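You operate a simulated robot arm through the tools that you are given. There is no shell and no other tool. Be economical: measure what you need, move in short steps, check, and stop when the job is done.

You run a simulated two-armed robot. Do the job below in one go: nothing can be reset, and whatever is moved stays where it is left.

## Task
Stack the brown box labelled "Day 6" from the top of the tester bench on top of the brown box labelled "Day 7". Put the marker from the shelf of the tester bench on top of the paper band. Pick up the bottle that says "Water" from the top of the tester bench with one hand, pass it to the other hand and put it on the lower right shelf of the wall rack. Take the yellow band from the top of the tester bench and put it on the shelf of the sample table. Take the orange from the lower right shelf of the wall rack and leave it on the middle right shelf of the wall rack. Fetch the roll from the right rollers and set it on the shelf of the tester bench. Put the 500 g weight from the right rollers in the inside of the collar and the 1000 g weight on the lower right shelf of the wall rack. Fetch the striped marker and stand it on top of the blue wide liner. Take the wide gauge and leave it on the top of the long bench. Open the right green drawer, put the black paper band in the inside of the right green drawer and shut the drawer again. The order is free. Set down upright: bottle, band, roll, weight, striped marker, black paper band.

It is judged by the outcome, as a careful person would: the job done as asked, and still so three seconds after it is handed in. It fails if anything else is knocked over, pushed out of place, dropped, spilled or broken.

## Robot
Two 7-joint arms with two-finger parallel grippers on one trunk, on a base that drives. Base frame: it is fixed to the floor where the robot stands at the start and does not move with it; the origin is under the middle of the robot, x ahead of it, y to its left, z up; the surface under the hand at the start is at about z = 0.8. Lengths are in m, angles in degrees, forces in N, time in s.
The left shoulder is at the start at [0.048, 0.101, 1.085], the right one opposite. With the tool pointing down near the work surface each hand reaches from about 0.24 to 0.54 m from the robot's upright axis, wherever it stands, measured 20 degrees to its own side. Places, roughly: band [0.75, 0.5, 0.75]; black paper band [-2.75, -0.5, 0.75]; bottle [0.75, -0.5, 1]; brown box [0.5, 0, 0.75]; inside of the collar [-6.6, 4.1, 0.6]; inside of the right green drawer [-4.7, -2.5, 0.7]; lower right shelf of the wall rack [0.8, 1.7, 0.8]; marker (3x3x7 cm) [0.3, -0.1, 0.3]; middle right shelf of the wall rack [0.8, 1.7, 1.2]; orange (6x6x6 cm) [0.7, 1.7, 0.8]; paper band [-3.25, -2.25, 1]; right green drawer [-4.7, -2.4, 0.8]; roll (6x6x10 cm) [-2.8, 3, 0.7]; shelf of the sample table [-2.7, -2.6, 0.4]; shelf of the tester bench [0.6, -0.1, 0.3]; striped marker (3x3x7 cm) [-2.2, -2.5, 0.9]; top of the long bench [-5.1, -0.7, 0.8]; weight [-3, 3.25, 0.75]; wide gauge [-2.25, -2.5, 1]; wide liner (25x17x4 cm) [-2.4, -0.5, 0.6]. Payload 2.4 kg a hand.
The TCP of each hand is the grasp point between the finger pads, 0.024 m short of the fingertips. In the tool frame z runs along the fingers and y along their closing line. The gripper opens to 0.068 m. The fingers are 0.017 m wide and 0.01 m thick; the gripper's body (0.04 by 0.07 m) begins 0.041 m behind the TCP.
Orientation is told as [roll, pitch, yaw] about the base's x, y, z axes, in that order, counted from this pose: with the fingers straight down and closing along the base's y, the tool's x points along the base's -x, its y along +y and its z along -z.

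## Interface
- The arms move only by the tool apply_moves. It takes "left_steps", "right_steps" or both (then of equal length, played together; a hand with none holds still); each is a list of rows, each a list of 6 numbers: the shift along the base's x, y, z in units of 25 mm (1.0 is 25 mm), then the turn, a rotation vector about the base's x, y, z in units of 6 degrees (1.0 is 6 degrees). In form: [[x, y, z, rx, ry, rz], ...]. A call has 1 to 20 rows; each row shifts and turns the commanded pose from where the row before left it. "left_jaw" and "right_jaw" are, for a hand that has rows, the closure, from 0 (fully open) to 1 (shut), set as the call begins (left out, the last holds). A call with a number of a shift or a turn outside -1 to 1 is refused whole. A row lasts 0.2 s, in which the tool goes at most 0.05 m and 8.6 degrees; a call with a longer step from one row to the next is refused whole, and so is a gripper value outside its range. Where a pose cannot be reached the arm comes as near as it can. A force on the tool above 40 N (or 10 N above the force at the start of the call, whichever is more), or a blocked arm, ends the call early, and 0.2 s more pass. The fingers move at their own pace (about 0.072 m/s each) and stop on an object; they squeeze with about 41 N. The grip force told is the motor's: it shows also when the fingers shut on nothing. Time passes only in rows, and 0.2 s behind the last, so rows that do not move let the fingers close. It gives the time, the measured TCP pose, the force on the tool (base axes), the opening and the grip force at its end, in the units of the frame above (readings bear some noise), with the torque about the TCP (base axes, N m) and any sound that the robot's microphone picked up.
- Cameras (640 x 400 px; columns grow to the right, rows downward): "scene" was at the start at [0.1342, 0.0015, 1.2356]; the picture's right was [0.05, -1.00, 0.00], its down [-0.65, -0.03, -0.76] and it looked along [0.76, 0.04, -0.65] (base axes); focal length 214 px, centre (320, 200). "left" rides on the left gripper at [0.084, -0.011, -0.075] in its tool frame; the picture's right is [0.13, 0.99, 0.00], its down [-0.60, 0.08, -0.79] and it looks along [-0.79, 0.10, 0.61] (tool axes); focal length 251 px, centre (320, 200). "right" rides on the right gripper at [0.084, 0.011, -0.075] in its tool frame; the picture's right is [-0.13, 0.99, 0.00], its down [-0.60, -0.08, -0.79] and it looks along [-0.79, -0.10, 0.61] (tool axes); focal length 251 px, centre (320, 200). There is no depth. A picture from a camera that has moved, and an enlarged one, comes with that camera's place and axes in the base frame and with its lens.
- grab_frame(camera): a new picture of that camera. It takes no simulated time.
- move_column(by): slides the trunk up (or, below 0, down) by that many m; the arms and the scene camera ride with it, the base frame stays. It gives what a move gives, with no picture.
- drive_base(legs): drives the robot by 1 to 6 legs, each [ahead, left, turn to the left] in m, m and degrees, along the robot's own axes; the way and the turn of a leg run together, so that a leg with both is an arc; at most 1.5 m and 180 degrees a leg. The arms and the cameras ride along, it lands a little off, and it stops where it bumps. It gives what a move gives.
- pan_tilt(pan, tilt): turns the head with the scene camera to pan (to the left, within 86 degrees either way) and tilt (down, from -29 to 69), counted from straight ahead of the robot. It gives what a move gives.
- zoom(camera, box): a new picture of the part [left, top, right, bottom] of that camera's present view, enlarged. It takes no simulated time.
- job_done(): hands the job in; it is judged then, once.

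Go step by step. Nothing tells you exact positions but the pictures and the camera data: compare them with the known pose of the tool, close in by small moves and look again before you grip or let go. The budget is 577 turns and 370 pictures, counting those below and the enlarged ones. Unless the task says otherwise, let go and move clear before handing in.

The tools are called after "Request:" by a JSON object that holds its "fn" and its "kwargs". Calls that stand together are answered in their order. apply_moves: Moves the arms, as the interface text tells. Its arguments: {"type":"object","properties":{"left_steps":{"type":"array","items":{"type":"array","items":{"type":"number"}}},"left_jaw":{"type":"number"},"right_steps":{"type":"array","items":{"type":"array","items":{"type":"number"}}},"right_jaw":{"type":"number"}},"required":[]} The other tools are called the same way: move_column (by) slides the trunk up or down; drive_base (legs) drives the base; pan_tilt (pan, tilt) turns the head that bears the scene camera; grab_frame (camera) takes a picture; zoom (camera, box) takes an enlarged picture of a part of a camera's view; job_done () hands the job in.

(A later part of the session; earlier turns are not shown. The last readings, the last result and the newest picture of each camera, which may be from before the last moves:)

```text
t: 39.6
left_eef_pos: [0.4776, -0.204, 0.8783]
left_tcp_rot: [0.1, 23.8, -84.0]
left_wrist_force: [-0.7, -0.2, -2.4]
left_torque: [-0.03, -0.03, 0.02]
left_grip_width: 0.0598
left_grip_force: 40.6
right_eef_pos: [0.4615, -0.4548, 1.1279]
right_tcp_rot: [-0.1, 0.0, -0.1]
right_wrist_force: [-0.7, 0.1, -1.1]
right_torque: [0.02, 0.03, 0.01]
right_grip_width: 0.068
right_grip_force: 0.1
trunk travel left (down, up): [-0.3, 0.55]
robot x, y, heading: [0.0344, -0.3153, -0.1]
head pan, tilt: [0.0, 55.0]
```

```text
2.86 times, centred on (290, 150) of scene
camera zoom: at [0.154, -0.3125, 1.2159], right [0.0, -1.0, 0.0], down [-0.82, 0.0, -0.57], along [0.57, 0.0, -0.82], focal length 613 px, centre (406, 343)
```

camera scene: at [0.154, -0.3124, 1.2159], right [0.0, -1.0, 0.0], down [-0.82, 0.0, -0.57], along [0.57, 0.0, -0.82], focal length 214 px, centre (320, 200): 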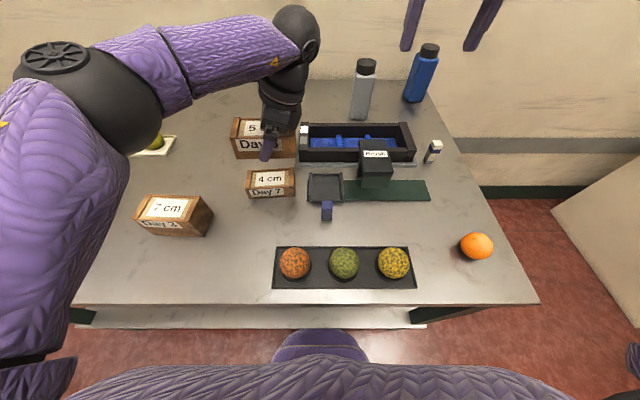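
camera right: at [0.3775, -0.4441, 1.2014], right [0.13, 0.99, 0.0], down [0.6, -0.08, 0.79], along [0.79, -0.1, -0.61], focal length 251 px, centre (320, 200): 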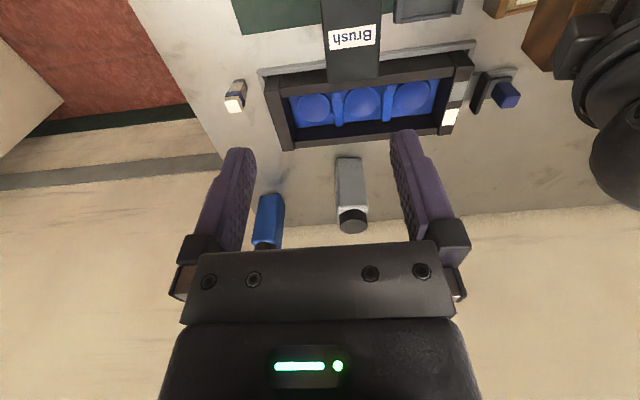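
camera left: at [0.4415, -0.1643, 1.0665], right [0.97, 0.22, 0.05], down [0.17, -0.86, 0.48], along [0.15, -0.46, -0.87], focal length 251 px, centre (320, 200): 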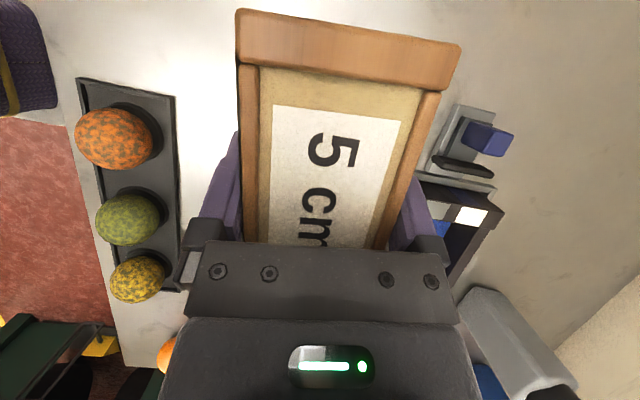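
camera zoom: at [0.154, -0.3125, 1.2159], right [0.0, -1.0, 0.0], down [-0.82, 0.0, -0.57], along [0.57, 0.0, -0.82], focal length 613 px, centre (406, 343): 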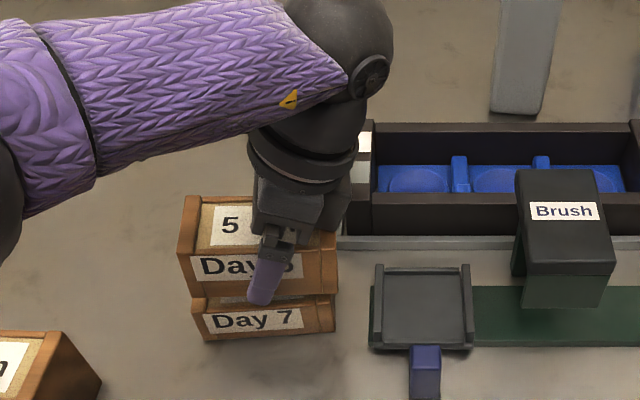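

Request:
{"fn": "apply_moves", "kwargs": {"left_steps": [[-0.12, 0.04, -0.12, 0, 0, 0], [0, 0, -0.12, 0, 0, 0]]}}

Request:
{"fn": "zoom", "kwargs": {"camera": "scene", "box": [230, 130, 330, 200]}}

```text
t: 40.2
left_eef_pos: [0.4734, -0.2052, 0.8746]
left_tcp_rot: [-0.1, 23.7, -84.1]
left_wrist_force: [0.0, -0.4, -3.0]
left_torque: [0.0, -0.04, -0.04]
left_grip_width: 0.0597
left_grip_force: 40.6
right_eef_pos: [0.4611, -0.4551, 1.1266]
right_tcp_rot: [0.1, -0.1, -0.1]
right_wrist_force: [-0.8, -0.2, 0.1]
right_torque: [0.01, -0.03, 0.04]
right_grip_width: 0.068
right_grip_force: 0.1
trunk travel left (down, up): [-0.3, 0.55]
robot x, y, heading: [0.034, -0.3102, -0.1]
head pan, tilt: [0.0, 55.0]
```

```text
5.71 times, centred on (280, 165) of scene
camera zoom: at [0.154, -0.3125, 1.2159], right [0.0, -1.0, 0.0], down [-0.82, 0.0, -0.57], along [0.57, 0.0, -0.82], focal length 1226 px, centre (549, 400)
```

zoom: 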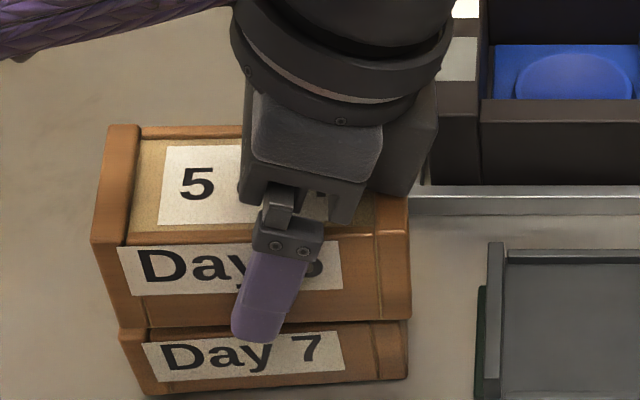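

Request:
{"fn": "apply_moves", "kwargs": {"left_steps": [[0, 0, -0.12, 0, 0, 0], [0, 0, -0.12, 0, 0, 0]]}}

```text
t: 40.8
left_eef_pos: [0.4757, -0.2037, 0.8685]
left_tcp_rot: [0.0, 23.7, -83.9]
left_wrist_force: [-0.5, 0.0, 0.0]
left_torque: [-0.09, -0.05, 0.03]
left_grip_width: 0.0599
left_grip_force: 40.6
right_eef_pos: [0.4591, -0.4542, 1.1271]
right_tcp_rot: [0.0, 0.0, 0.0]
right_wrist_force: [0.6, -0.5, 0.1]
right_torque: [-0.04, 0.01, -0.01]
right_grip_width: 0.068
right_grip_force: 0.1
trunk travel left (down, up): [-0.3, 0.55]
robot x, y, heading: [0.0297, -0.3144, 0.0]
head pan, tilt: [0.0, 55.0]
```

Load is transferring; one small step more, then release.

Request:
{"fn": "apply_moves", "kwargs": {"left_steps": [[0, 0, -0.06, 0, 0, 0]]}}

Request:
{"fn": "apply_moves", "kwargs": {"left_jaw": 0, "left_steps": [[0, 0, 0, 0, 0, 0], [0, 0, 0, 0, 0, 0], [0, 0, 0, 0, 0, 0]]}}

Request:
{"fn": "zoom", "kwargs": {"camera": "scene", "box": [230, 130, 330, 200]}}

```text
t: 41.2
left_eef_pos: [0.476, -0.2033, 0.8685]
left_tcp_rot: [0.2, 23.7, -83.9]
left_wrist_force: [5.2, 1.2, 17.2]
left_torque: [-0.8, -0.4, 0.2]
left_grip_width: 0.0601
left_grip_force: 41.1
right_eef_pos: [0.4594, -0.454, 1.1281]
right_tcp_rot: [-0.1, -0.1, -0.1]
right_wrist_force: [0.3, -0.6, -0.2]
right_torque: [0.04, 0.01, -0.04]
right_grip_width: 0.0676
right_grip_force: 0.0
trunk travel left (down, up): [-0.3, 0.55]
robot x, y, heading: [0.0338, -0.3097, -0.3]
head pan, tilt: [0.0, 55.0]
```

```text
t: 42.0
left_eef_pos: [0.4744, -0.2037, 0.8671]
left_tcp_rot: [0.0, 23.7, -84.0]
left_wrist_force: [1.0, -1.0, 17.8]
left_torque: [-0.93, -0.2, 0.11]
left_grip_width: 0.0682
left_grip_force: 0.0
right_eef_pos: [0.4601, -0.4556, 1.1278]
right_tcp_rot: [0.0, -0.1, -0.1]
right_wrist_force: [0.2, 0.3, 0.7]
right_torque: [0.01, 0.02, -0.03]
right_grip_width: 0.068
right_grip_force: 0.1
trunk travel left (down, up): [-0.3, 0.55]
robot x, y, heading: [0.0307, -0.3106, -0.0]
head pan, tilt: [0.0, 55.0]
```

```text
5.71 times, centred on (280, 165) of scene
camera zoom: at [0.1529, -0.3127, 1.2161], right [0.0, -1.0, 0.0], down [-0.82, 0.0, -0.57], along [0.57, 0.0, -0.82], focal length 1226 px, centre (549, 400)
```

zoom: 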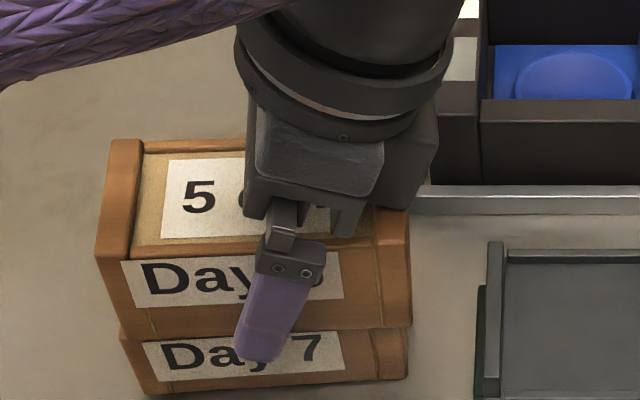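

Request:
{"fn": "apply_moves", "kwargs": {"left_steps": [[0, 0, 0.2, 0, 0, 0], [0, 0, 0.2, 0, 0, 0]]}}

Request:
{"fn": "grab_frame", "kwargs": {"camera": "left"}}

```text
t: 42.6
left_eef_pos: [0.4744, -0.2031, 0.8766]
left_tcp_rot: [-0.1, 23.7, -84.2]
left_wrist_force: [-0.3, -0.6, -0.8]
left_torque: [0.01, -0.03, -0.04]
left_grip_width: 0.0679
left_grip_force: 0.1
right_eef_pos: [0.4602, -0.455, 1.1274]
right_tcp_rot: [0.0, 0.0, -0.1]
right_wrist_force: [-0.3, 0.3, -0.7]
right_torque: [-0.01, -0.02, -0.02]
right_grip_width: 0.0682
right_grip_force: 0.0
trunk travel left (down, up): [-0.3, 0.55]
robot x, y, heading: [0.0305, -0.3076, -0.4]
head pan, tilt: [0.0, 55.0]
```

```text
337 pictures are left
camera left: at [0.4586, -0.1584, 0.9776], right [0.97, 0.22, 0.05], down [0.17, -0.86, 0.48], along [0.15, -0.46, -0.87], focal length 251 px, centre (320, 200)
```

left: 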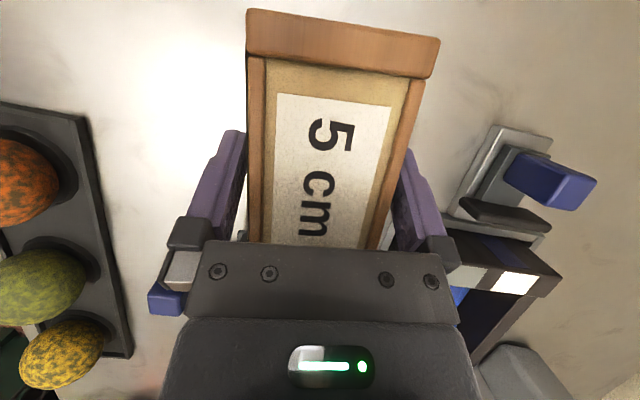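

Released. I'll lift clear straight up and inspect.

Request:
{"fn": "apply_moves", "kwargs": {"left_steps": [[0, 0, 0.4, 0, 0, 0], [0, 0, 0.6, 0, 0, 0], [0, 0, 1, 0, 0, 0], [0, 0, 1, 0, 0, 0], [-0.5, 0, 1, 0, 0, 0], [-1, 0.5, 1, 0, 0, 0], [-1, 1, 1, 0, 0, 0], [-1, 1, 0.5, 0, 0, 0]]}}

Request:
{"fn": "grab_frame", "kwargs": {"camera": "scene"}}

```text
t: 44.4
left_eef_pos: [0.3853, -0.1413, 1.0399]
left_tcp_rot: [-0.1, 23.7, -84.1]
left_wrist_force: [-0.2, -0.2, 0.4]
left_torque: [-0.01, 0.03, 0.04]
left_grip_width: 0.0678
left_grip_force: 0.0
right_eef_pos: [0.4607, -0.4546, 1.1272]
right_tcp_rot: [-0.1, -0.1, -0.1]
right_wrist_force: [1.0, 0.0, 0.1]
right_torque: [-0.02, 0.01, 0.0]
right_grip_width: 0.0678
right_grip_force: 0.1
trunk travel left (down, up): [-0.3, 0.55]
robot x, y, heading: [0.0365, -0.3101, 0.2]
head pan, tilt: [0.0, 55.0]
```

```text
336 pictures are left
camera scene: at [0.1537, -0.3124, 1.216], right [0.0, -1.0, 0.0], down [-0.82, 0.0, -0.57], along [0.57, 0.0, -0.82], focal length 214 px, centre (320, 200)
```

scene: 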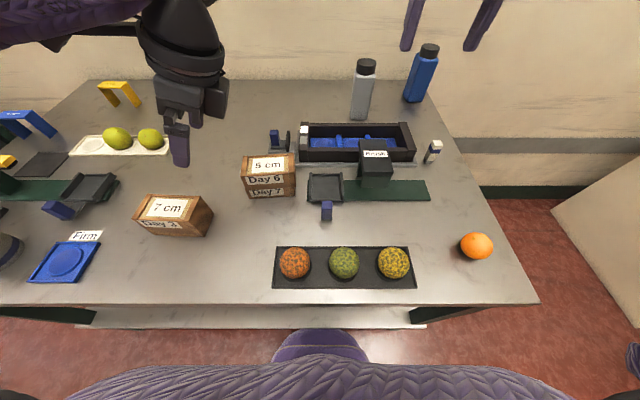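

Stack looks good. Now find which bottle says "Water".

Request:
{"fn": "zoom", "kwargs": {"camera": "scene", "box": [340, 30, 460, 130]}}

Request:
{"fn": "zoom", "kwargs": {"camera": "right", "box": [240, 130, 400, 250]}}

```text
4.00 times, centred on (400, 80) of scene
camera zoom: at [0.1537, -0.3124, 1.216], right [0.0, -1.0, 0.0], down [-0.82, 0.0, -0.57], along [0.57, 0.0, -0.82], focal length 858 px, centre (0, 680)
```

zoom: 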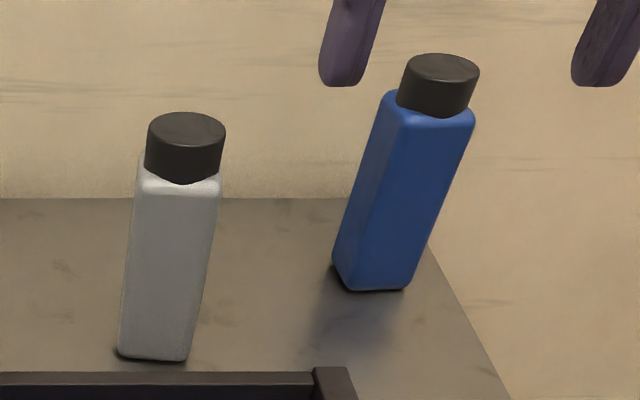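

```text
3.33 times, centred on (320, 190) of right
camera zoom: at [0.3772, -0.4441, 1.2016], right [0.13, 0.99, 0.0], down [0.6, -0.08, 0.79], along [0.79, -0.1, -0.61], focal length 838 px, centre (320, 233)
```

zoom: 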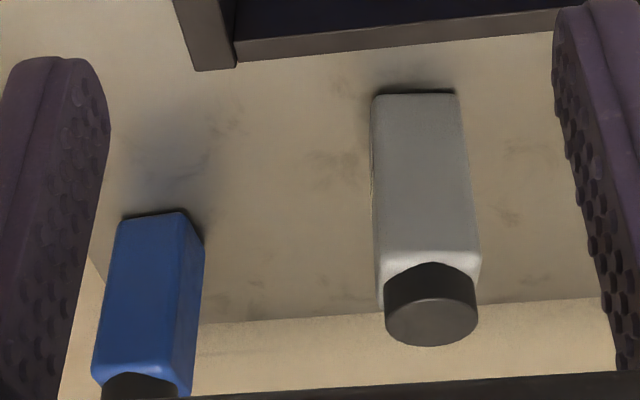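

No label faces me on either bottle. The right end of the bench may be accessible; I'll look that way.

Request:
{"fn": "pan_tilt", "kwargs": {"pan": -60, "tilt": 30}}

Request:
{"fn": "grab_frame", "kwargs": {"camera": "scene"}}

Request:
{"fn": "pan_tilt", "kwargs": {"pan": 80, "tilt": 30}}

Request:
{"fn": "grab_frame", "kwargs": {"camera": "scene"}}

```text
t: 45.7
left_eef_pos: [0.3866, -0.1406, 1.0397]
left_tcp_rot: [0.0, 23.7, -84.1]
left_wrist_force: [-0.1, -0.4, 0.4]
left_torque: [0.03, 0.02, -0.03]
left_grip_width: 0.0679
left_grip_force: 0.1
right_eef_pos: [0.46, -0.4547, 1.1265]
right_tcp_rot: [0.0, 0.1, -0.2]
right_wrist_force: [-0.7, -0.5, 0.4]
right_torque: [0.02, 0.0, 0.01]
right_grip_width: 0.0683
right_grip_force: 0.0
trunk travel left (down, up): [-0.3, 0.55]
robot x, y, heading: [0.0307, -0.3106, 0.3]
head pan, tilt: [-60.0, 30.0]
```

```text
333 pictures are left
camera scene: at [0.127, -0.3908, 1.252], right [-0.87, -0.5, 0.0], down [-0.25, 0.43, -0.87], along [0.43, -0.75, -0.5], focal length 214 px, centre (320, 200)
```

scene: 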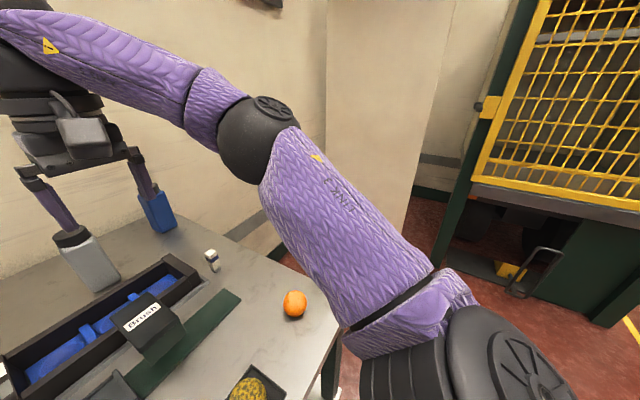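

```text
t: 47.9
left_eef_pos: [0.386, -0.1416, 1.0402]
left_tcp_rot: [0.0, 23.7, -84.0]
left_wrist_force: [-0.1, 1.0, 0.6]
left_torque: [0.0, -0.03, 0.01]
left_grip_width: 0.0675
left_grip_force: 0.1
right_eef_pos: [0.4595, -0.4545, 1.1272]
right_tcp_rot: [-0.1, 0.0, -0.1]
right_wrist_force: [0.1, 0.8, -0.4]
right_torque: [0.03, 0.0, 0.0]
right_grip_width: 0.0682
right_grip_force: 0.0
trunk travel left (down, up): [-0.3, 0.55]
robot x, y, heading: [0.0297, -0.3109, 0.0]
head pan, tilt: [80.0, 30.0]
```

```text
332 pictures are left
camera scene: at [0.0975, -0.2234, 1.252], right [0.98, -0.17, 0.0], down [-0.09, -0.49, -0.87], along [0.15, 0.85, -0.5], focal length 214 px, centre (320, 200)
```

scene: 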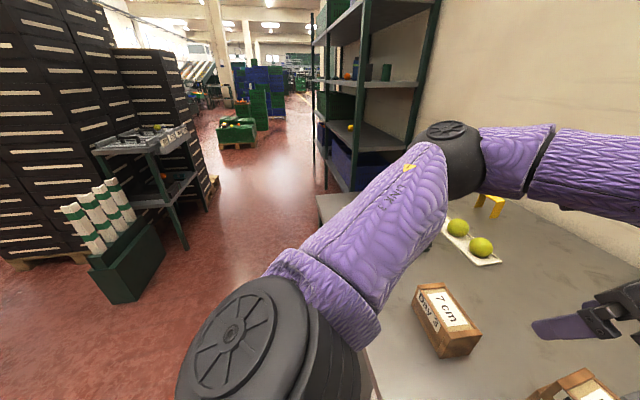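

There's free floor right of the bench (end at y≈-0.70). I'll drive around there to view the bottles' sides.

Request:
{"fn": "drive_base", "kwargs": {"legs": [[-0.3, 0, 0], [0, -0.85, 0], [0.45, 0, 0]]}}

Request:
{"fn": "pan_tilt", "kwargs": {"pan": 55, "tilt": 20}}

Request:
{"fn": "grab_frame", "kwargs": {"camera": "scene"}}

```text
t: 56.4
left_eef_pos: [0.5376, -0.9953, 1.0401]
left_tcp_rot: [0.0, 23.6, -84.4]
left_wrist_force: [-0.4, -0.2, -1.2]
left_torque: [-0.01, -0.02, -0.03]
left_grip_width: 0.068
left_grip_force: 0.0
right_eef_pos: [0.6092, -1.3106, 1.1278]
right_tcp_rot: [0.1, 0.0, -0.4]
right_wrist_force: [0.2, -0.3, 0.2]
right_torque: [-0.03, 0.01, -0.04]
right_grip_width: 0.0679
right_grip_force: 0.0
trunk travel left (down, up): [-0.3, 0.55]
robot x, y, heading: [0.1807, -1.1672, -0.5]
head pan, tilt: [80.0, 30.0]
```

```text
t: 57.3
left_eef_pos: [0.538, -0.9953, 1.0401]
left_tcp_rot: [0.0, 23.7, -84.4]
left_wrist_force: [1.1, 1.0, 0.1]
left_torque: [0.0, 0.02, 0.01]
left_grip_width: 0.0677
left_grip_force: 0.0
right_eef_pos: [0.6096, -1.3108, 1.1264]
right_tcp_rot: [0.0, 0.1, -0.3]
right_wrist_force: [0.3, 0.0, 0.1]
right_torque: [-0.02, -0.05, 0.0]
right_grip_width: 0.0681
right_grip_force: 0.1
trunk travel left (down, up): [-0.3, 0.55]
robot x, y, heading: [0.1815, -1.1644, -0.4]
head pan, tilt: [55.0, 20.0]
```

```text
331 pictures are left
camera scene: at [0.2858, -1.0899, 1.268], right [0.82, -0.58, 0.0], down [-0.2, -0.28, -0.94], along [0.54, 0.77, -0.34], focal length 214 px, centre (320, 200)
```

scene: 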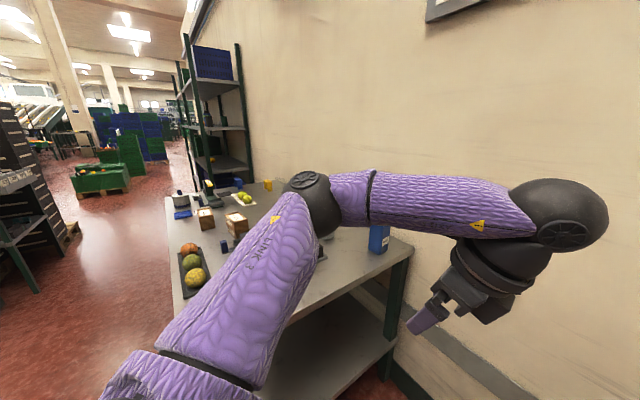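

Request:
{"fn": "zoom", "kwargs": {"camera": "scene", "box": [320, 200, 420, 262]}}

Request:
{"fn": "grab_frame", "kwargs": {"camera": "right"}}

```text
6.40 times, centred on (370, 231) of scene
camera zoom: at [0.2858, -1.0899, 1.268], right [0.82, -0.58, 0.0], down [-0.2, -0.28, -0.94], along [0.54, 0.77, -0.34], focal length 1373 px, centre (0, 2)
```

zoom: 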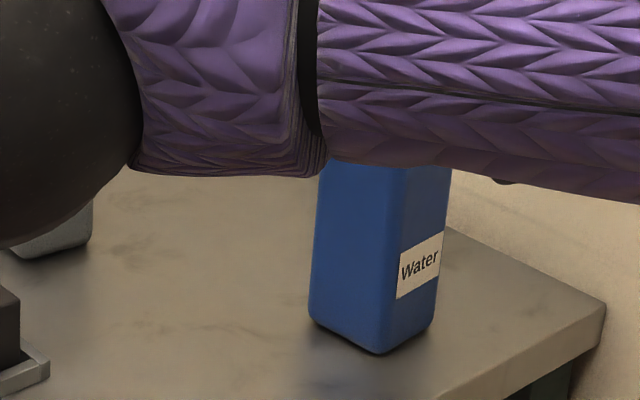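

```text
329 pictures are left
camera right: at [0.5267, -1.2994, 1.2015], right [0.14, 0.99, 0.0], down [0.6, -0.08, 0.79], along [0.79, -0.11, -0.61], focal length 251 px, centre (320, 200)
```

right: 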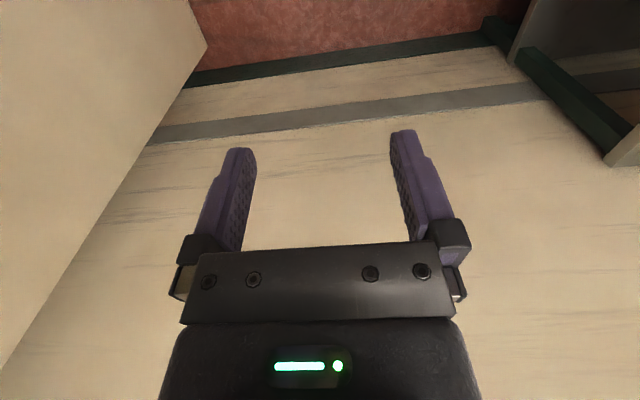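

The blue bottle is "Water", base centre about (0.89, -0.63). I'll tuck the right hand in, level the left hand, then approach the bench's right end at a 45° heading.

Request:
{"fn": "apply_moves", "kwargs": {"right_steps": [[-1, -0.4, 0, 0, 0, 0], [-1, -0.4, 0, 0, 0, 0], [-1, -0.4, 0, 0, 0, 0], [-1, -0.4, 0, 0, 0, 0], [-1, -0.4, 0, 0, 0, 0]], "left_steps": [[0, 0, 0.3, -0.987, -0.104, 0], [0, 0, 0.3, -0.987, -0.104, 0], [0, 0, 0.3, -0.987, -0.104, 0], [0, 0, 0.3, -0.987, -0.104, 0], [0, 0, 0, 0, 0, 0]]}}

Request:
{"fn": "drive_base", "kwargs": {"legs": [[0, 0, 45.4], [0.36, -0.15, 0]]}}

Request:
{"fn": "pan_tilt", "kwargs": {"pan": 0, "tilt": 45}}

Request:
{"fn": "grab_frame", "kwargs": {"camera": "scene"}}

```text
t: 58.5
left_eef_pos: [0.5377, -0.9949, 1.0707]
left_tcp_rot: [0.1, -0.2, -84.4]
left_wrist_force: [0.0, -0.7, 0.5]
left_torque: [-0.01, 0.02, 0.01]
left_grip_width: 0.068
left_grip_force: 0.0
right_eef_pos: [0.4837, -1.3613, 1.1271]
right_tcp_rot: [0.0, 0.1, -0.4]
right_wrist_force: [-0.8, 0.1, 0.1]
right_torque: [-0.02, 0.0, 0.02]
right_grip_width: 0.0677
right_grip_force: 0.0
trunk travel left (down, up): [-0.3, 0.55]
robot x, y, heading: [0.1823, -1.1625, -0.3]
head pan, tilt: [55.0, 20.0]
```

```text
t: 63.0
left_eef_pos: [0.6734, -0.6472, 1.0704]
left_tcp_rot: [0.1, -0.1, -39.0]
left_wrist_force: [-0.4, 0.4, 0.0]
left_torque: [0.01, 0.02, -0.01]
left_grip_width: 0.068
left_grip_force: 0.0
right_eef_pos: [0.8949, -0.9436, 1.1267]
right_tcp_rot: [0.0, 0.1, 44.9]
right_wrist_force: [-0.8, 0.0, -0.4]
right_torque: [-0.01, 0.01, -0.02]
right_grip_width: 0.0681
right_grip_force: 0.1
trunk travel left (down, up): [-0.3, 0.55]
robot x, y, heading: [0.544, -1.0201, 44.8]
head pan, tilt: [55.0, 20.0]
```

```text
t: 64.3
left_eef_pos: [0.6724, -0.6475, 1.0708]
left_tcp_rot: [0.1, -0.2, -39.0]
left_wrist_force: [1.0, 0.2, -0.5]
left_torque: [-0.01, 0.01, 0.03]
left_grip_width: 0.068
left_grip_force: 0.1
right_eef_pos: [0.8944, -0.9445, 1.1275]
right_tcp_rot: [-0.1, 0.0, 44.9]
right_wrist_force: [0.4, -0.6, -0.6]
right_torque: [0.0, 0.0, -0.03]
right_grip_width: 0.0678
right_grip_force: 0.0
trunk travel left (down, up): [-0.3, 0.55]
robot x, y, heading: [0.539, -1.0223, 44.9]
head pan, tilt: [0.0, 45.0]
```

```text
328 pictures are left
camera scene: at [0.6346, -0.9299, 1.2294], right [0.71, -0.71, 0.0], down [-0.5, -0.5, -0.71], along [0.5, 0.5, -0.71], focal length 214 px, centre (320, 200)
```

scene: 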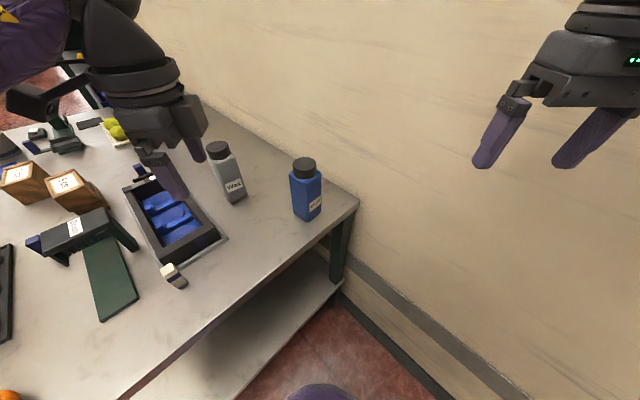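

Request:
{"fn": "zoom", "kwargs": {"camera": "scene", "box": [200, 130, 340, 230]}}

```text
4.00 times, centred on (270, 180) of scene
camera zoom: at [0.6346, -0.9299, 1.2294], right [0.71, -0.71, 0.0], down [-0.5, -0.5, -0.71], along [0.5, 0.5, -0.71], focal length 858 px, centre (520, 280)
```

zoom: 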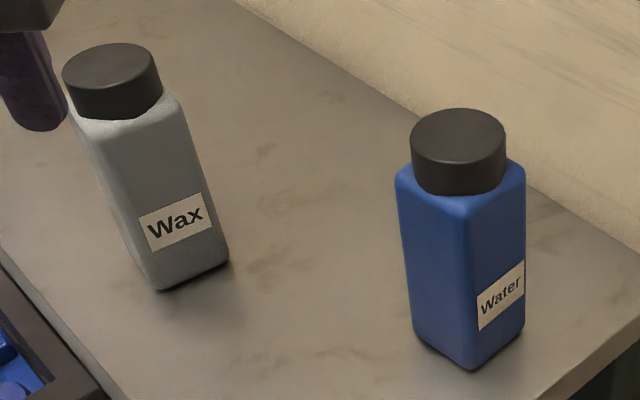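

Blue bottle is confirmed at about (0.889, -0.629), top at z≈0.95. I'll bring the left hand above it with yaw -85°.

Request:
{"fn": "apply_moves", "kwargs": {"left_steps": [[0.96, 0.08, 0, 0, 0, -0.85], [0.96, 0.08, 0, 0, 0, -0.85], [0.96, 0.08, 0, 0, 0, -0.85], [0.96, 0.08, 0, 0, 0, -0.85], [0.96, 0.08, 0, 0, 0, -0.85], [0.96, 0.08, 0, 0, 0, -0.85], [0.96, 0.08, 0, 0, 0, -0.85], [0.96, 0.08, -0.6, 0, 0, -0.85], [0.96, 0.08, -0.6, 0, 0, -0.85]]}}

Request:
{"fn": "grab_frame", "kwargs": {"camera": "left"}}

Request:
{"fn": "grab_frame", "kwargs": {"camera": "scene"}}

```text
t: 66.3
left_eef_pos: [0.8521, -0.6464, 1.0292]
left_tcp_rot: [0.1, 0.0, -85.1]
left_wrist_force: [0.3, 0.8, -0.1]
left_torque: [0.0, 0.03, 0.0]
left_grip_width: 0.0678
left_grip_force: 0.1
left hand out of reach, approached as far as the arm can: row 7, 8, 9
right_eef_pos: [0.8965, -0.9444, 1.1256]
right_tcp_rot: [0.1, -0.1, 44.9]
right_wrist_force: [0.6, 0.3, -0.7]
right_torque: [-0.02, 0.01, 0.0]
right_grip_width: 0.0681
right_grip_force: 0.0
trunk travel left (down, up): [-0.3, 0.55]
robot x, y, heading: [0.5388, -1.0213, 44.5]
head pan, tilt: [0.0, 45.0]
```

```text
326 pictures are left
camera left: at [0.8335, -0.5643, 1.1032], right [0.98, 0.21, 0.0], down [0.13, -0.59, 0.79], along [0.17, -0.78, -0.61], focal length 251 px, centre (320, 200)
```

left: 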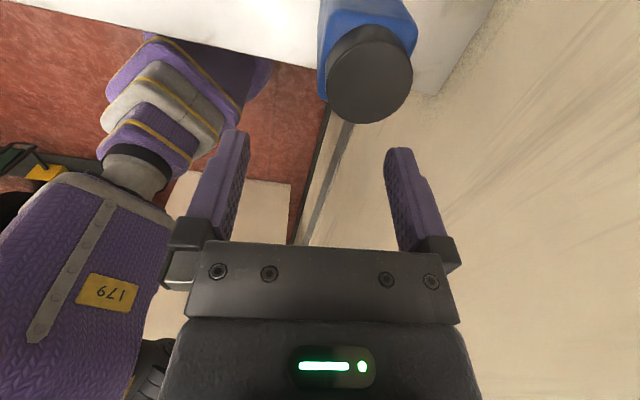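

```text
325 pictures are left
camera scene: at [0.6353, -0.9305, 1.2293], right [0.71, -0.71, 0.0], down [-0.5, -0.5, -0.71], along [0.5, 0.5, -0.71], focal length 214 px, centre (320, 200)
```

scene: 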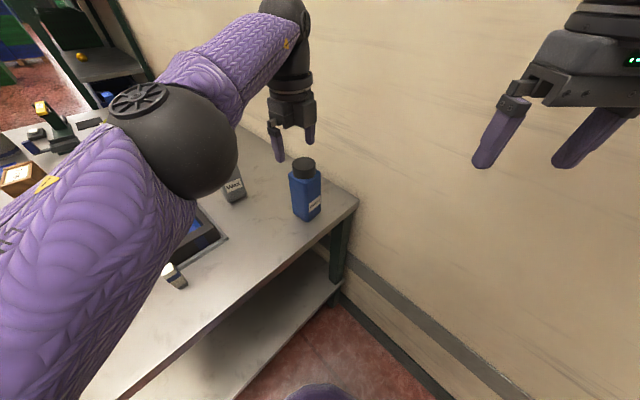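

Request:
{"fn": "drive_base", "kwargs": {"legs": [[0.042, -0.012, 0]]}}

Request:
{"fn": "grab_frame", "kwargs": {"camera": "left"}}

```text
t: 67.2
left_eef_pos: [0.8883, -0.6254, 1.0281]
left_tcp_rot: [0.2, -0.1, -84.9]
left_wrist_force: [0.9, -0.5, 0.1]
left_torque: [0.0, 0.0, 0.02]
left_grip_width: 0.0684
left_grip_force: 0.0
right_eef_pos: [0.9341, -0.9227, 1.127]
right_tcp_rot: [0.0, 0.0, 44.9]
right_wrist_force: [-0.2, 0.0, 0.4]
right_torque: [0.03, 0.0, 0.04]
right_grip_width: 0.068
right_grip_force: 0.0
trunk travel left (down, up): [-0.3, 0.55]
robot x, y, heading: [0.5823, -0.9964, 45.0]
head pan, tilt: [0.0, 45.0]
```

```text
324 pictures are left
camera left: at [0.8709, -0.5424, 1.1029], right [0.98, 0.22, 0.0], down [0.13, -0.59, 0.79], along [0.17, -0.78, -0.61], focal length 251 px, centre (320, 200)
```

left: 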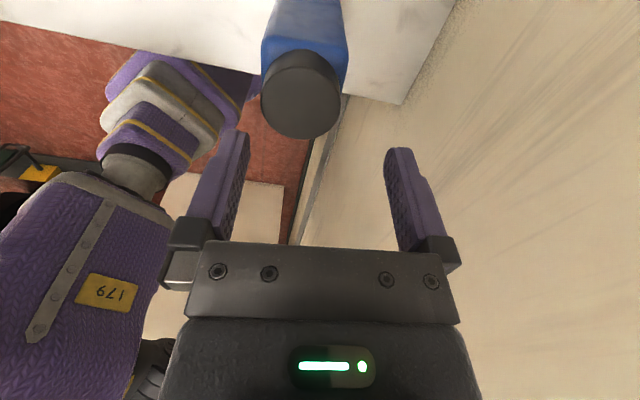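

Request:
{"fn": "apply_moves", "kwargs": {"left_steps": [[-0.28, -0.24, -0.5, 0, 0, 0], [0, 0, -0.8, 0, 0, 0], [0, 0, -0.8, 0, 0, 0]]}}

Request:
{"fn": "grab_frame", "kwargs": {"camera": "left"}}

Request:
{"fn": "zoom", "kwargs": {"camera": "scene", "box": [200, 90, 360, 230]}}

```text
t: 68.0
left_eef_pos: [0.882, -0.6296, 0.9767]
left_tcp_rot: [0.0, -0.1, -84.9]
left_wrist_force: [-0.7, -0.3, -0.7]
left_torque: [0.01, 0.01, -0.03]
left_grip_width: 0.0682
left_grip_force: 0.0
right_eef_pos: [0.9332, -0.922, 1.127]
right_tcp_rot: [0.0, 0.0, 44.8]
right_wrist_force: [0.2, -0.3, 0.5]
right_torque: [-0.03, -0.02, 0.0]
right_grip_width: 0.0681
right_grip_force: 0.1
trunk travel left (down, up): [-0.3, 0.55]
robot x, y, heading: [0.585, -1.0025, 45.2]
head pan, tilt: [0.0, 45.0]
```

```text
323 pictures are left
camera left: at [0.8635, -0.5476, 1.0509], right [0.98, 0.22, 0.0], down [0.13, -0.59, 0.79], along [0.17, -0.78, -0.61], focal length 251 px, centre (320, 200)
```

left: 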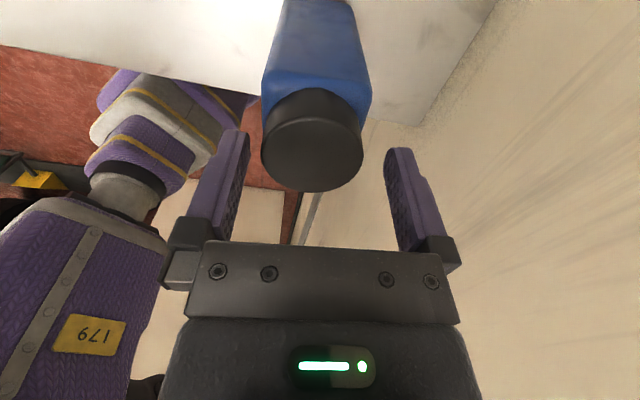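

```text
2.86 times, centred on (280, 160) of scene
camera zoom: at [0.673, -0.9091, 1.2294], right [0.71, -0.71, 0.0], down [-0.5, -0.5, -0.71], along [0.5, 0.5, -0.71], focal length 613 px, centre (434, 314)
```

zoom: 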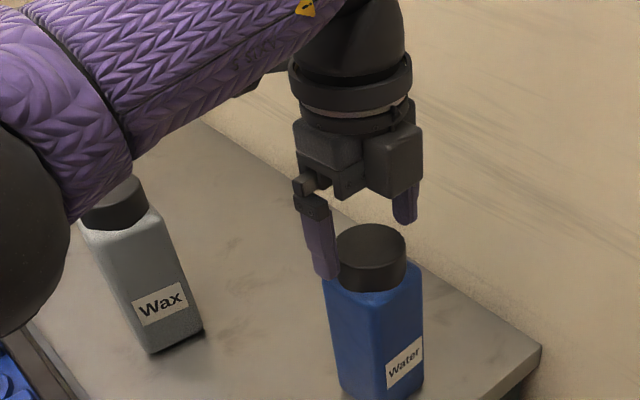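

Request:
{"fn": "apply_moves", "kwargs": {"left_steps": [[-0.08, -0.28, -0.5, 0, 0, 0], [0, 0, -0.7, 0, 0, 0], [0, 0, -0.7, 0, 0, 0]]}}

Request:
{"fn": "grab_frame", "kwargs": {"camera": "left"}}

Request:
{"fn": "zoom", "kwargs": {"camera": "scene", "box": [160, 70, 360, 230]}}

```text
t: 68.8
left_eef_pos: [0.8806, -0.6371, 0.928]
left_tcp_rot: [0.1, -0.1, -84.9]
left_wrist_force: [0.0, 0.2, -0.6]
left_torque: [0.0, 0.01, 0.0]
left_grip_width: 0.0681
left_grip_force: 0.2
right_eef_pos: [0.9336, -0.9225, 1.1261]
right_tcp_rot: [-0.1, 0.0, 44.9]
right_wrist_force: [0.8, 0.1, 0.8]
right_torque: [0.0, -0.01, -0.02]
right_grip_width: 0.068
right_grip_force: 0.1
trunk travel left (down, up): [-0.3, 0.55]
robot x, y, heading: [0.5828, -0.9955, 45.1]
head pan, tilt: [0.0, 45.0]
```

```text
321 pictures are left
camera left: at [0.8618, -0.5552, 1.0031], right [0.98, 0.22, 0.0], down [0.13, -0.59, 0.79], along [0.17, -0.78, -0.61], focal length 251 px, centre (320, 200)
```

left: 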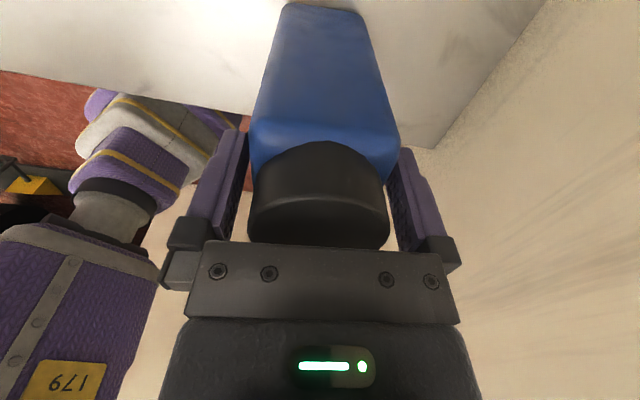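

```text
2.50 times, centred on (260, 150) of scene
camera zoom: at [0.6729, -0.909, 1.2294], right [0.71, -0.71, 0.0], down [-0.5, -0.5, -0.71], along [0.5, 0.5, -0.71], focal length 536 px, centre (470, 325)
```

zoom: 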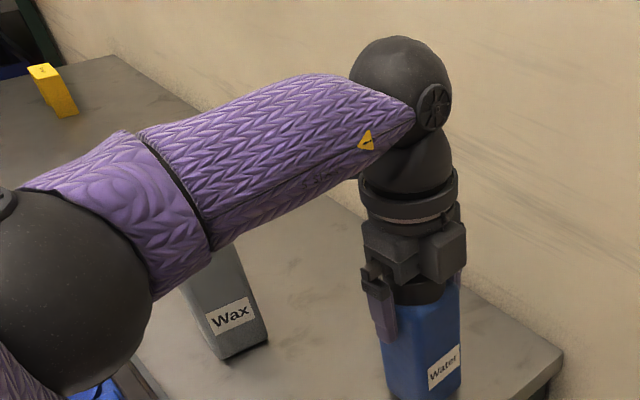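

The jaws straddle the cap and upper body. Closing and lifting.

Request:
{"fn": "apply_moves", "kwargs": {"left_jaw": 1, "left_steps": [[0, 0, 0, 0, 0, 0], [0, 0, 0, 0, 0, 0], [0, 0, 0, 0, 0, 0]]}}

Request:
{"fn": "apply_moves", "kwargs": {"left_steps": [[0, 0, 0.3, 0, 0, 0], [0, 0, 0.7, 0, 0, 0], [0, 0, 1, 0, 0, 0], [0, 0, 1, 0, 0, 0]]}}

Request:
{"fn": "zoom", "kwargs": {"camera": "scene", "box": [160, 70, 360, 230]}}

```text
t: 69.6
left_eef_pos: [0.8813, -0.6377, 0.9284]
left_tcp_rot: [0.1, -0.1, -85.0]
left_wrist_force: [-1.0, -0.4, 1.0]
left_torque: [-0.04, 0.05, 0.05]
left_grip_width: 0.0579
left_grip_force: 40.9
right_eef_pos: [0.9328, -0.9228, 1.1264]
right_tcp_rot: [0.0, 0.0, 44.8]
right_wrist_force: [-0.2, 0.0, 0.4]
right_torque: [0.01, -0.01, -0.03]
right_grip_width: 0.0681
right_grip_force: 0.1
trunk travel left (down, up): [-0.3, 0.55]
robot x, y, heading: [0.5807, -0.9988, 45.1]
head pan, tilt: [0.0, 45.0]
```

```text
t: 70.6
left_eef_pos: [0.8804, -0.6372, 1.0054]
left_tcp_rot: [0.1, -0.1, -84.9]
left_wrist_force: [-0.2, 0.5, -4.8]
left_torque: [-0.01, 0.02, 0.02]
left_grip_width: 0.058
left_grip_force: 41.0
right_eef_pos: [0.932, -0.9218, 1.1273]
right_tcp_rot: [-0.1, -0.1, 44.8]
right_wrist_force: [0.4, -0.2, -0.2]
right_torque: [0.04, -0.02, -0.01]
right_grip_width: 0.0681
right_grip_force: 0.1
trunk travel left (down, up): [-0.3, 0.55]
robot x, y, heading: [0.5773, -0.9981, 44.9]
head pan, tilt: [0.0, 45.0]
```

```text
2.50 times, centred on (260, 150) of scene
camera zoom: at [0.6731, -0.9089, 1.2293], right [0.71, -0.71, 0.0], down [-0.5, -0.5, -0.71], along [0.5, 0.5, -0.71], focal length 536 px, centre (470, 325)
```

zoom: 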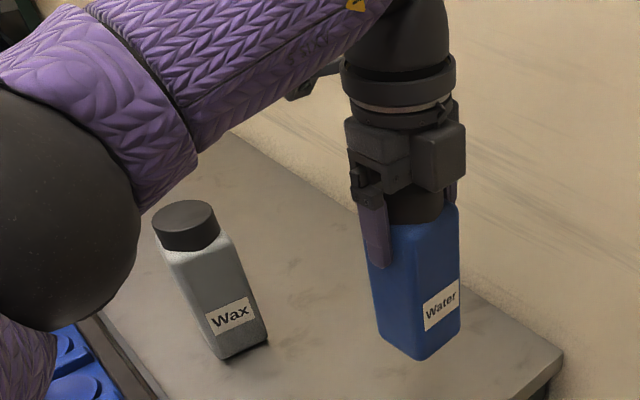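

Bottle lifted (about 0.45 kg). I'll raise a little, back away from the bench and turn to heading 0 in open floor for the handover.

Request:
{"fn": "apply_moves", "kwargs": {"left_steps": [[-0.3, -0.3, 0.8, 0, 0, 0], [-0.5, -0.3, 0.4, 0, 0, 0], [-0.8, -0.3, 0.4, 0, 0, 0], [-1, 0, 0, 0, 0, 0]]}}

Request:
{"fn": "drive_base", "kwargs": {"legs": [[-0.5, 0, 0], [0, 0, -45], [-0.45, 0, 0]]}}

Request:
{"fn": "pan_tilt", "kwargs": {"pan": 0, "tilt": 40}}

Request:
{"fn": "grab_frame", "kwargs": {"camera": "scene"}}

```text
t: 71.6
left_eef_pos: [0.8141, -0.6607, 1.0441]
left_tcp_rot: [0.3, -0.1, -84.8]
left_wrist_force: [0.2, 0.5, -4.0]
left_torque: [-0.01, -0.01, 0.01]
left_grip_width: 0.0578
left_grip_force: 40.9
right_eef_pos: [0.9336, -0.9236, 1.1259]
right_tcp_rot: [0.0, -0.1, 44.9]
right_wrist_force: [0.5, -0.2, -0.6]
right_torque: [-0.02, 0.0, 0.0]
right_grip_width: 0.0681
right_grip_force: 0.0
trunk travel left (down, up): [-0.3, 0.55]
robot x, y, heading: [0.5806, -0.9988, 45.2]
head pan, tilt: [0.0, 45.0]
```

```text
t: 78.3
left_eef_pos: [0.2975, -1.2444, 1.0473]
left_tcp_rot: [0.1, 0.4, -127.4]
left_wrist_force: [-3.5, -0.1, -4.6]
left_torque: [-0.07, -0.14, 0.05]
left_grip_width: 0.0579
left_grip_force: 41.3
right_eef_pos: [0.2031, -1.519, 1.128]
right_tcp_rot: [0.0, -0.2, 1.9]
right_wrist_force: [-6.7, -8.8, -2.6]
right_torque: [0.66, -0.48, -0.01]
right_grip_width: 0.0681
right_grip_force: 0.0
trunk travel left (down, up): [-0.3, 0.55]
robot x, y, heading: [-0.0991, -1.3239, 1.9]
head pan, tilt: [0.0, 45.0]
stopped in leg 3: the robot was blocked; the commanded pose is now the measured one
```

```text
t: 79.0
left_eef_pos: [0.2709, -1.231, 1.0506]
left_tcp_rot: [1.1, 0.3, -122.1]
left_wrist_force: [-0.3, 0.7, -3.6]
left_torque: [0.0, -0.02, -0.02]
left_grip_width: 0.0577
left_grip_force: 41.0
right_eef_pos: [0.2022, -1.5104, 1.1337]
right_tcp_rot: [-0.4, -0.9, 7.4]
right_wrist_force: [-0.5, 0.0, -0.1]
right_torque: [0.01, -0.05, 0.0]
right_grip_width: 0.0678
right_grip_force: 0.0
trunk travel left (down, up): [-0.3, 0.55]
robot x, y, heading: [-0.1071, -1.3583, 7.9]
head pan, tilt: [0.0, 40.0]
```

```text
318 pictures are left
camera scene: at [0.0252, -1.3318, 1.2371], right [0.13, -0.99, 0.01], down [-0.63, -0.09, -0.77], along [0.76, 0.09, -0.64], focal length 214 px, centre (320, 200)
```

scene: 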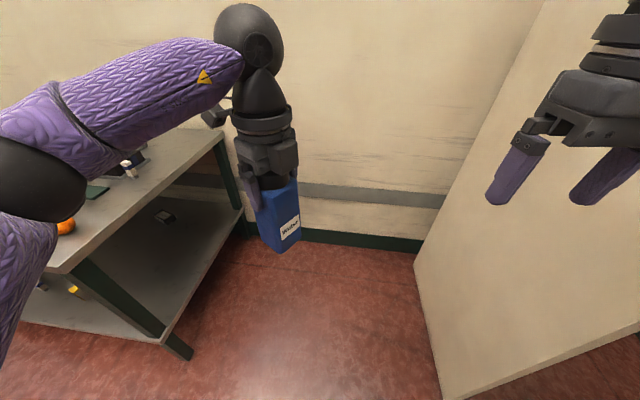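

Something behind blocked the base. I'll look around to both sides.

Request:
{"fn": "pan_tilt", "kwargs": {"pan": -86, "tilt": 30}}

Request:
{"fn": "grab_frame", "kwargs": {"camera": "scene"}}

Request:
{"fn": "pan_tilt", "kwargs": {"pan": 86, "tilt": 30}}

Request:
{"fn": "grab_frame", "kwargs": {"camera": "scene"}}

```text
t: 80.6
left_eef_pos: [0.2791, -1.2327, 1.0483]
left_tcp_rot: [0.4, 0.4, -121.9]
left_wrist_force: [0.4, -0.1, -4.8]
left_torque: [0.0, 0.03, 0.0]
left_grip_width: 0.058
left_grip_force: 40.9
right_eef_pos: [0.2112, -1.5147, 1.129]
right_tcp_rot: [-0.1, -0.5, 7.6]
right_wrist_force: [0.5, -0.4, -0.1]
right_torque: [-0.04, -0.04, 0.01]
right_grip_width: 0.0678
right_grip_force: 0.0
trunk travel left (down, up): [-0.3, 0.55]
robot x, y, heading: [-0.1012, -1.3567, 7.9]
head pan, tilt: [-85.9, 30.0]
```

```text
317 pictures are left
camera scene: at [-0.0298, -1.4371, 1.2521], right [-0.98, -0.2, 0.01], down [-0.11, 0.49, -0.87], along [0.18, -0.85, -0.5], focal length 214 px, centre (320, 200)
```

scene: 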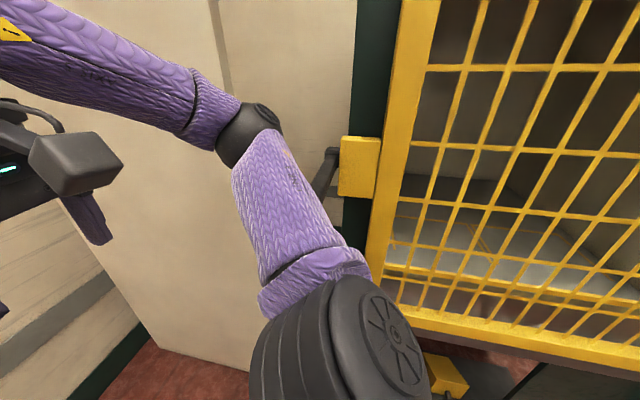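

```text
t: 83.2
left_eef_pos: [0.2785, -1.232, 1.0468]
left_tcp_rot: [0.6, 0.4, -122.0]
left_wrist_force: [-0.4, -0.7, -4.6]
left_torque: [-0.03, 0.03, 0.02]
left_grip_width: 0.0578
left_grip_force: 41.0
right_eef_pos: [0.2115, -1.5142, 1.1296]
right_tcp_rot: [-0.1, -0.4, 7.5]
right_wrist_force: [0.9, -0.3, -0.8]
right_torque: [0.03, -0.01, 0.0]
right_grip_width: 0.0681
right_grip_force: 0.0
trunk travel left (down, up): [-0.3, 0.55]
robot x, y, heading: [-0.1032, -1.3583, 7.7]
head pan, tilt: [85.9, 30.0]
```

```text
316 pictures are left
camera scene: at [-0.0544, -1.2578, 1.2514], right [1.0, 0.06, 0.0], down [0.03, -0.5, -0.86], along [-0.06, 0.86, -0.5], focal length 214 px, centre (320, 200)
```

scene: 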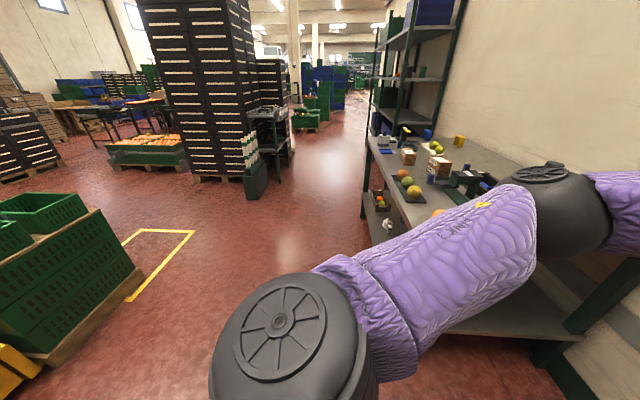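

The right elbow touched the yellow cage machine on the right (nothing visibly moved). I'll move left away from it, then back up and go along the aisle.

Request:
{"fn": "drive_base", "kwargs": {"legs": [[0.0, 0.3, -7.7], [-0.3, 0, 0], [0, 1.0, 0]]}}

Request:
{"fn": "pan_tilt", "kwargs": {"pan": 0, "tilt": 35}}

Request:
{"fn": "grab_frame", "kwargs": {"camera": "scene"}}

```text
t: 91.7
left_eef_pos: [-0.0347, 0.0139, 1.0496]
left_tcp_rot: [0.6, 0.7, -129.4]
left_wrist_force: [0.1, -0.2, -3.9]
left_torque: [-0.02, 0.0, 0.0]
left_grip_width: 0.0575
left_grip_force: 41.2
right_eef_pos: [-0.1372, -0.2542, 1.1309]
right_tcp_rot: [0.1, -0.7, 0.1]
right_wrist_force: [0.6, 0.0, 0.2]
right_torque: [-0.01, -0.02, -0.04]
right_grip_width: 0.0682
right_grip_force: 0.0
trunk travel left (down, up): [-0.3, 0.55]
robot x, y, heading: [-0.4231, -0.0552, 0.3]
head pan, tilt: [85.9, 30.0]
```

```text
t: 93.3
left_eef_pos: [-0.034, 0.0163, 1.0501]
left_tcp_rot: [0.7, 0.7, -129.4]
left_wrist_force: [0.5, -0.7, -5.1]
left_torque: [-0.01, 0.03, -0.02]
left_grip_width: 0.0579
left_grip_force: 41.3
right_eef_pos: [-0.1365, -0.2555, 1.1306]
right_tcp_rot: [0.0, -0.9, 0.1]
right_wrist_force: [-0.6, 0.0, -0.5]
right_torque: [0.01, -0.02, -0.01]
right_grip_width: 0.0683
right_grip_force: 0.1
trunk travel left (down, up): [-0.3, 0.55]
robot x, y, heading: [-0.4214, -0.0547, 0.0]
head pan, tilt: [0.0, 35.0]
```

```text
315 pictures are left
camera scene: at [-0.2853, -0.0575, 1.2441], right [0.01, -1.0, 0.0], down [-0.57, 0.0, -0.82], along [0.82, 0.0, -0.57], focal length 214 px, centre (320, 200)
```

scene: 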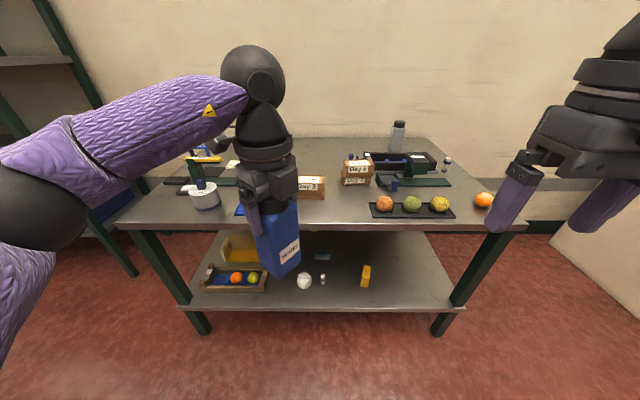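

The bench is intact. Now the handover: I'll turn the left hand to yaw 180 (bottle aligned) and begin turning the right hand around.

Request:
{"fn": "apply_moves", "kwargs": {"left_steps": [[0.4, 0, 0, 0, 0, -0.937], [0.4, 0, 0, 0, 0, -0.937], [0.4, 0, 0, 0, 0, -0.937], [0.4, 0, 0, 0, 0, -0.937], [0.4, 0, 0, 0, 0, -0.937], [0.4, 0, 0, 0, 0, -0.937], [0, 0, 0, 0, 0, -0.937], [0, 0, 0, 0, 0, -0.937], [0, 0, 0, 0, 0, -0.937], [0, 0, 0, 0, 0, 0], [0, 0, 0, 0, 0, 0], [0, 0, 0, 0, 0, 0], [0, 0, 0, 0, 0, 0], [0, 0, 0, 0, 0, 0], [0, 0, 0, 0, 0, 0], [0, 0, 0, 0, 0, 0], [0, 0, 0, 0, 0, 0], [0, 0, 0, 0, 0, 0], [0, 0, 0, 0, 0, 0], [0, 0, 0, 0, 0, 0]], "right_steps": [[0, 0, -0.2, 0, 0, -1], [0, 0, -0.2, 0, 0, -1], [0, 0, -0.2, 0, 0, -1], [0, 0, -0.2, 0, 0, -1], [0, 0, -0.2, 0, 0, -1], [0, 0, -0.2, 0, 0, -1], [0, 0, -0.2, 0, 0, -1], [0, 0, -0.2, 0, 0, -1], [0, 0, -0.2, 0, 0, -1], [0, 0, -0.2, 0, 0, -1], [0, 0, 0, 0, 0, -1], [0, 0, 0, 0, 0, -1], [0, 0, 0, 0, 0, -1], [0, 0, 0, 0, 0, -1], [0, 0, 0, 0, 0, -1], [0, 0, 0, 0, 0, -1], [0, 0, 0, 0, 0, -1], [0, 0, 0, 0, 0, -1], [0, 0, 0, 0, 0, -1], [0, 0, 0, 0, 0, -1]]}}

Request:
{"fn": "apply_moves", "kwargs": {"right_steps": [[0, 0, 0, 0, 0, -1], [0, 0, 0, 0, 0, -1], [0, 0, 0, 0, 0, -1], [0, 0, 0, 0, 0, -1], [0, 0, 0, 0, 0, -1], [0, 0, 0, 0, 0, -1], [0, 0, 0, 0, 0, -1], [0, 0, 0, 0, 0, -1], [0, 0, 0, 0, 0, -1], [0, 0, 0, 0, 0, -1], [0.5, 0, 0, 0, -1, 0], [0.5, 0, 0, 0, -1, 0], [0.5, 0, 0, 0, -1, 0], [0.5, 0, 0, 0, -1, 0], [0.5, 0, 0, 0, -1, 0], [0.5, 0, 0, 0, -1, 0], [0.5, 0, 0, 0, -1, 0], [0.5, 0, 0, 0, -1, 0]]}}

Request:
{"fn": "grab_frame", "kwargs": {"camera": "scene"}}

```text
t: 97.5
left_eef_pos: [0.0264, 0.0146, 1.0501]
left_tcp_rot: [0.6, 0.8, -180.0]
left_wrist_force: [0.2, 0.0, -3.8]
left_torque: [0.02, 0.02, 0.05]
left_grip_width: 0.0578
left_grip_force: 41.2
right_eef_pos: [-0.1371, -0.2549, 1.0803]
right_tcp_rot: [0.2, -0.8, -119.9]
right_wrist_force: [-0.6, 0.4, 1.0]
right_torque: [0.0, -0.01, -0.01]
right_grip_width: 0.0677
right_grip_force: 0.1
trunk travel left (down, up): [-0.3, 0.55]
robot x, y, heading: [-0.4226, -0.0563, 0.2]
head pan, tilt: [0.0, 35.0]
```

```text
t: 101.3
left_eef_pos: [0.0264, 0.0138, 1.0503]
left_tcp_rot: [0.7, 0.8, -180.0]
left_wrist_force: [0.3, -1.4, -3.8]
left_torque: [-0.01, 0.02, 0.0]
left_grip_width: 0.0579
left_grip_force: 40.9
right_eef_pos: [-0.0367, -0.2563, 1.0814]
right_tcp_rot: [0.3, 47.3, -179.7]
right_wrist_force: [0.3, -0.1, 0.0]
right_torque: [0.01, -0.02, 0.0]
right_grip_width: 0.068
right_grip_force: 0.0
trunk travel left (down, up): [-0.3, 0.55]
robot x, y, heading: [-0.424, -0.0561, 0.4]
head pan, tilt: [0.0, 35.0]
```

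```text
314 pictures are left
camera scene: at [-0.2852, -0.0576, 1.2441], right [0.01, -1.0, 0.0], down [-0.57, 0.0, -0.82], along [0.82, 0.0, -0.57], focal length 214 px, centre (320, 200)
```

scene: 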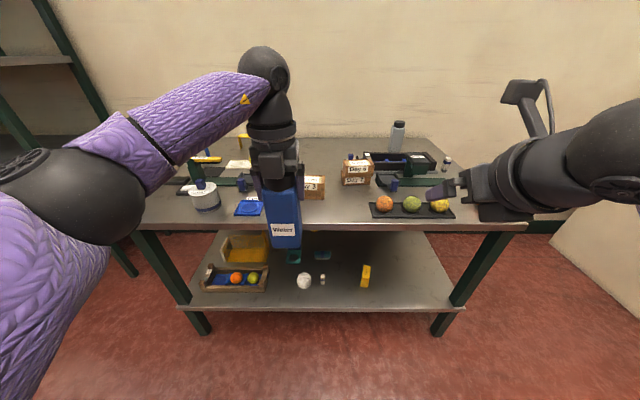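

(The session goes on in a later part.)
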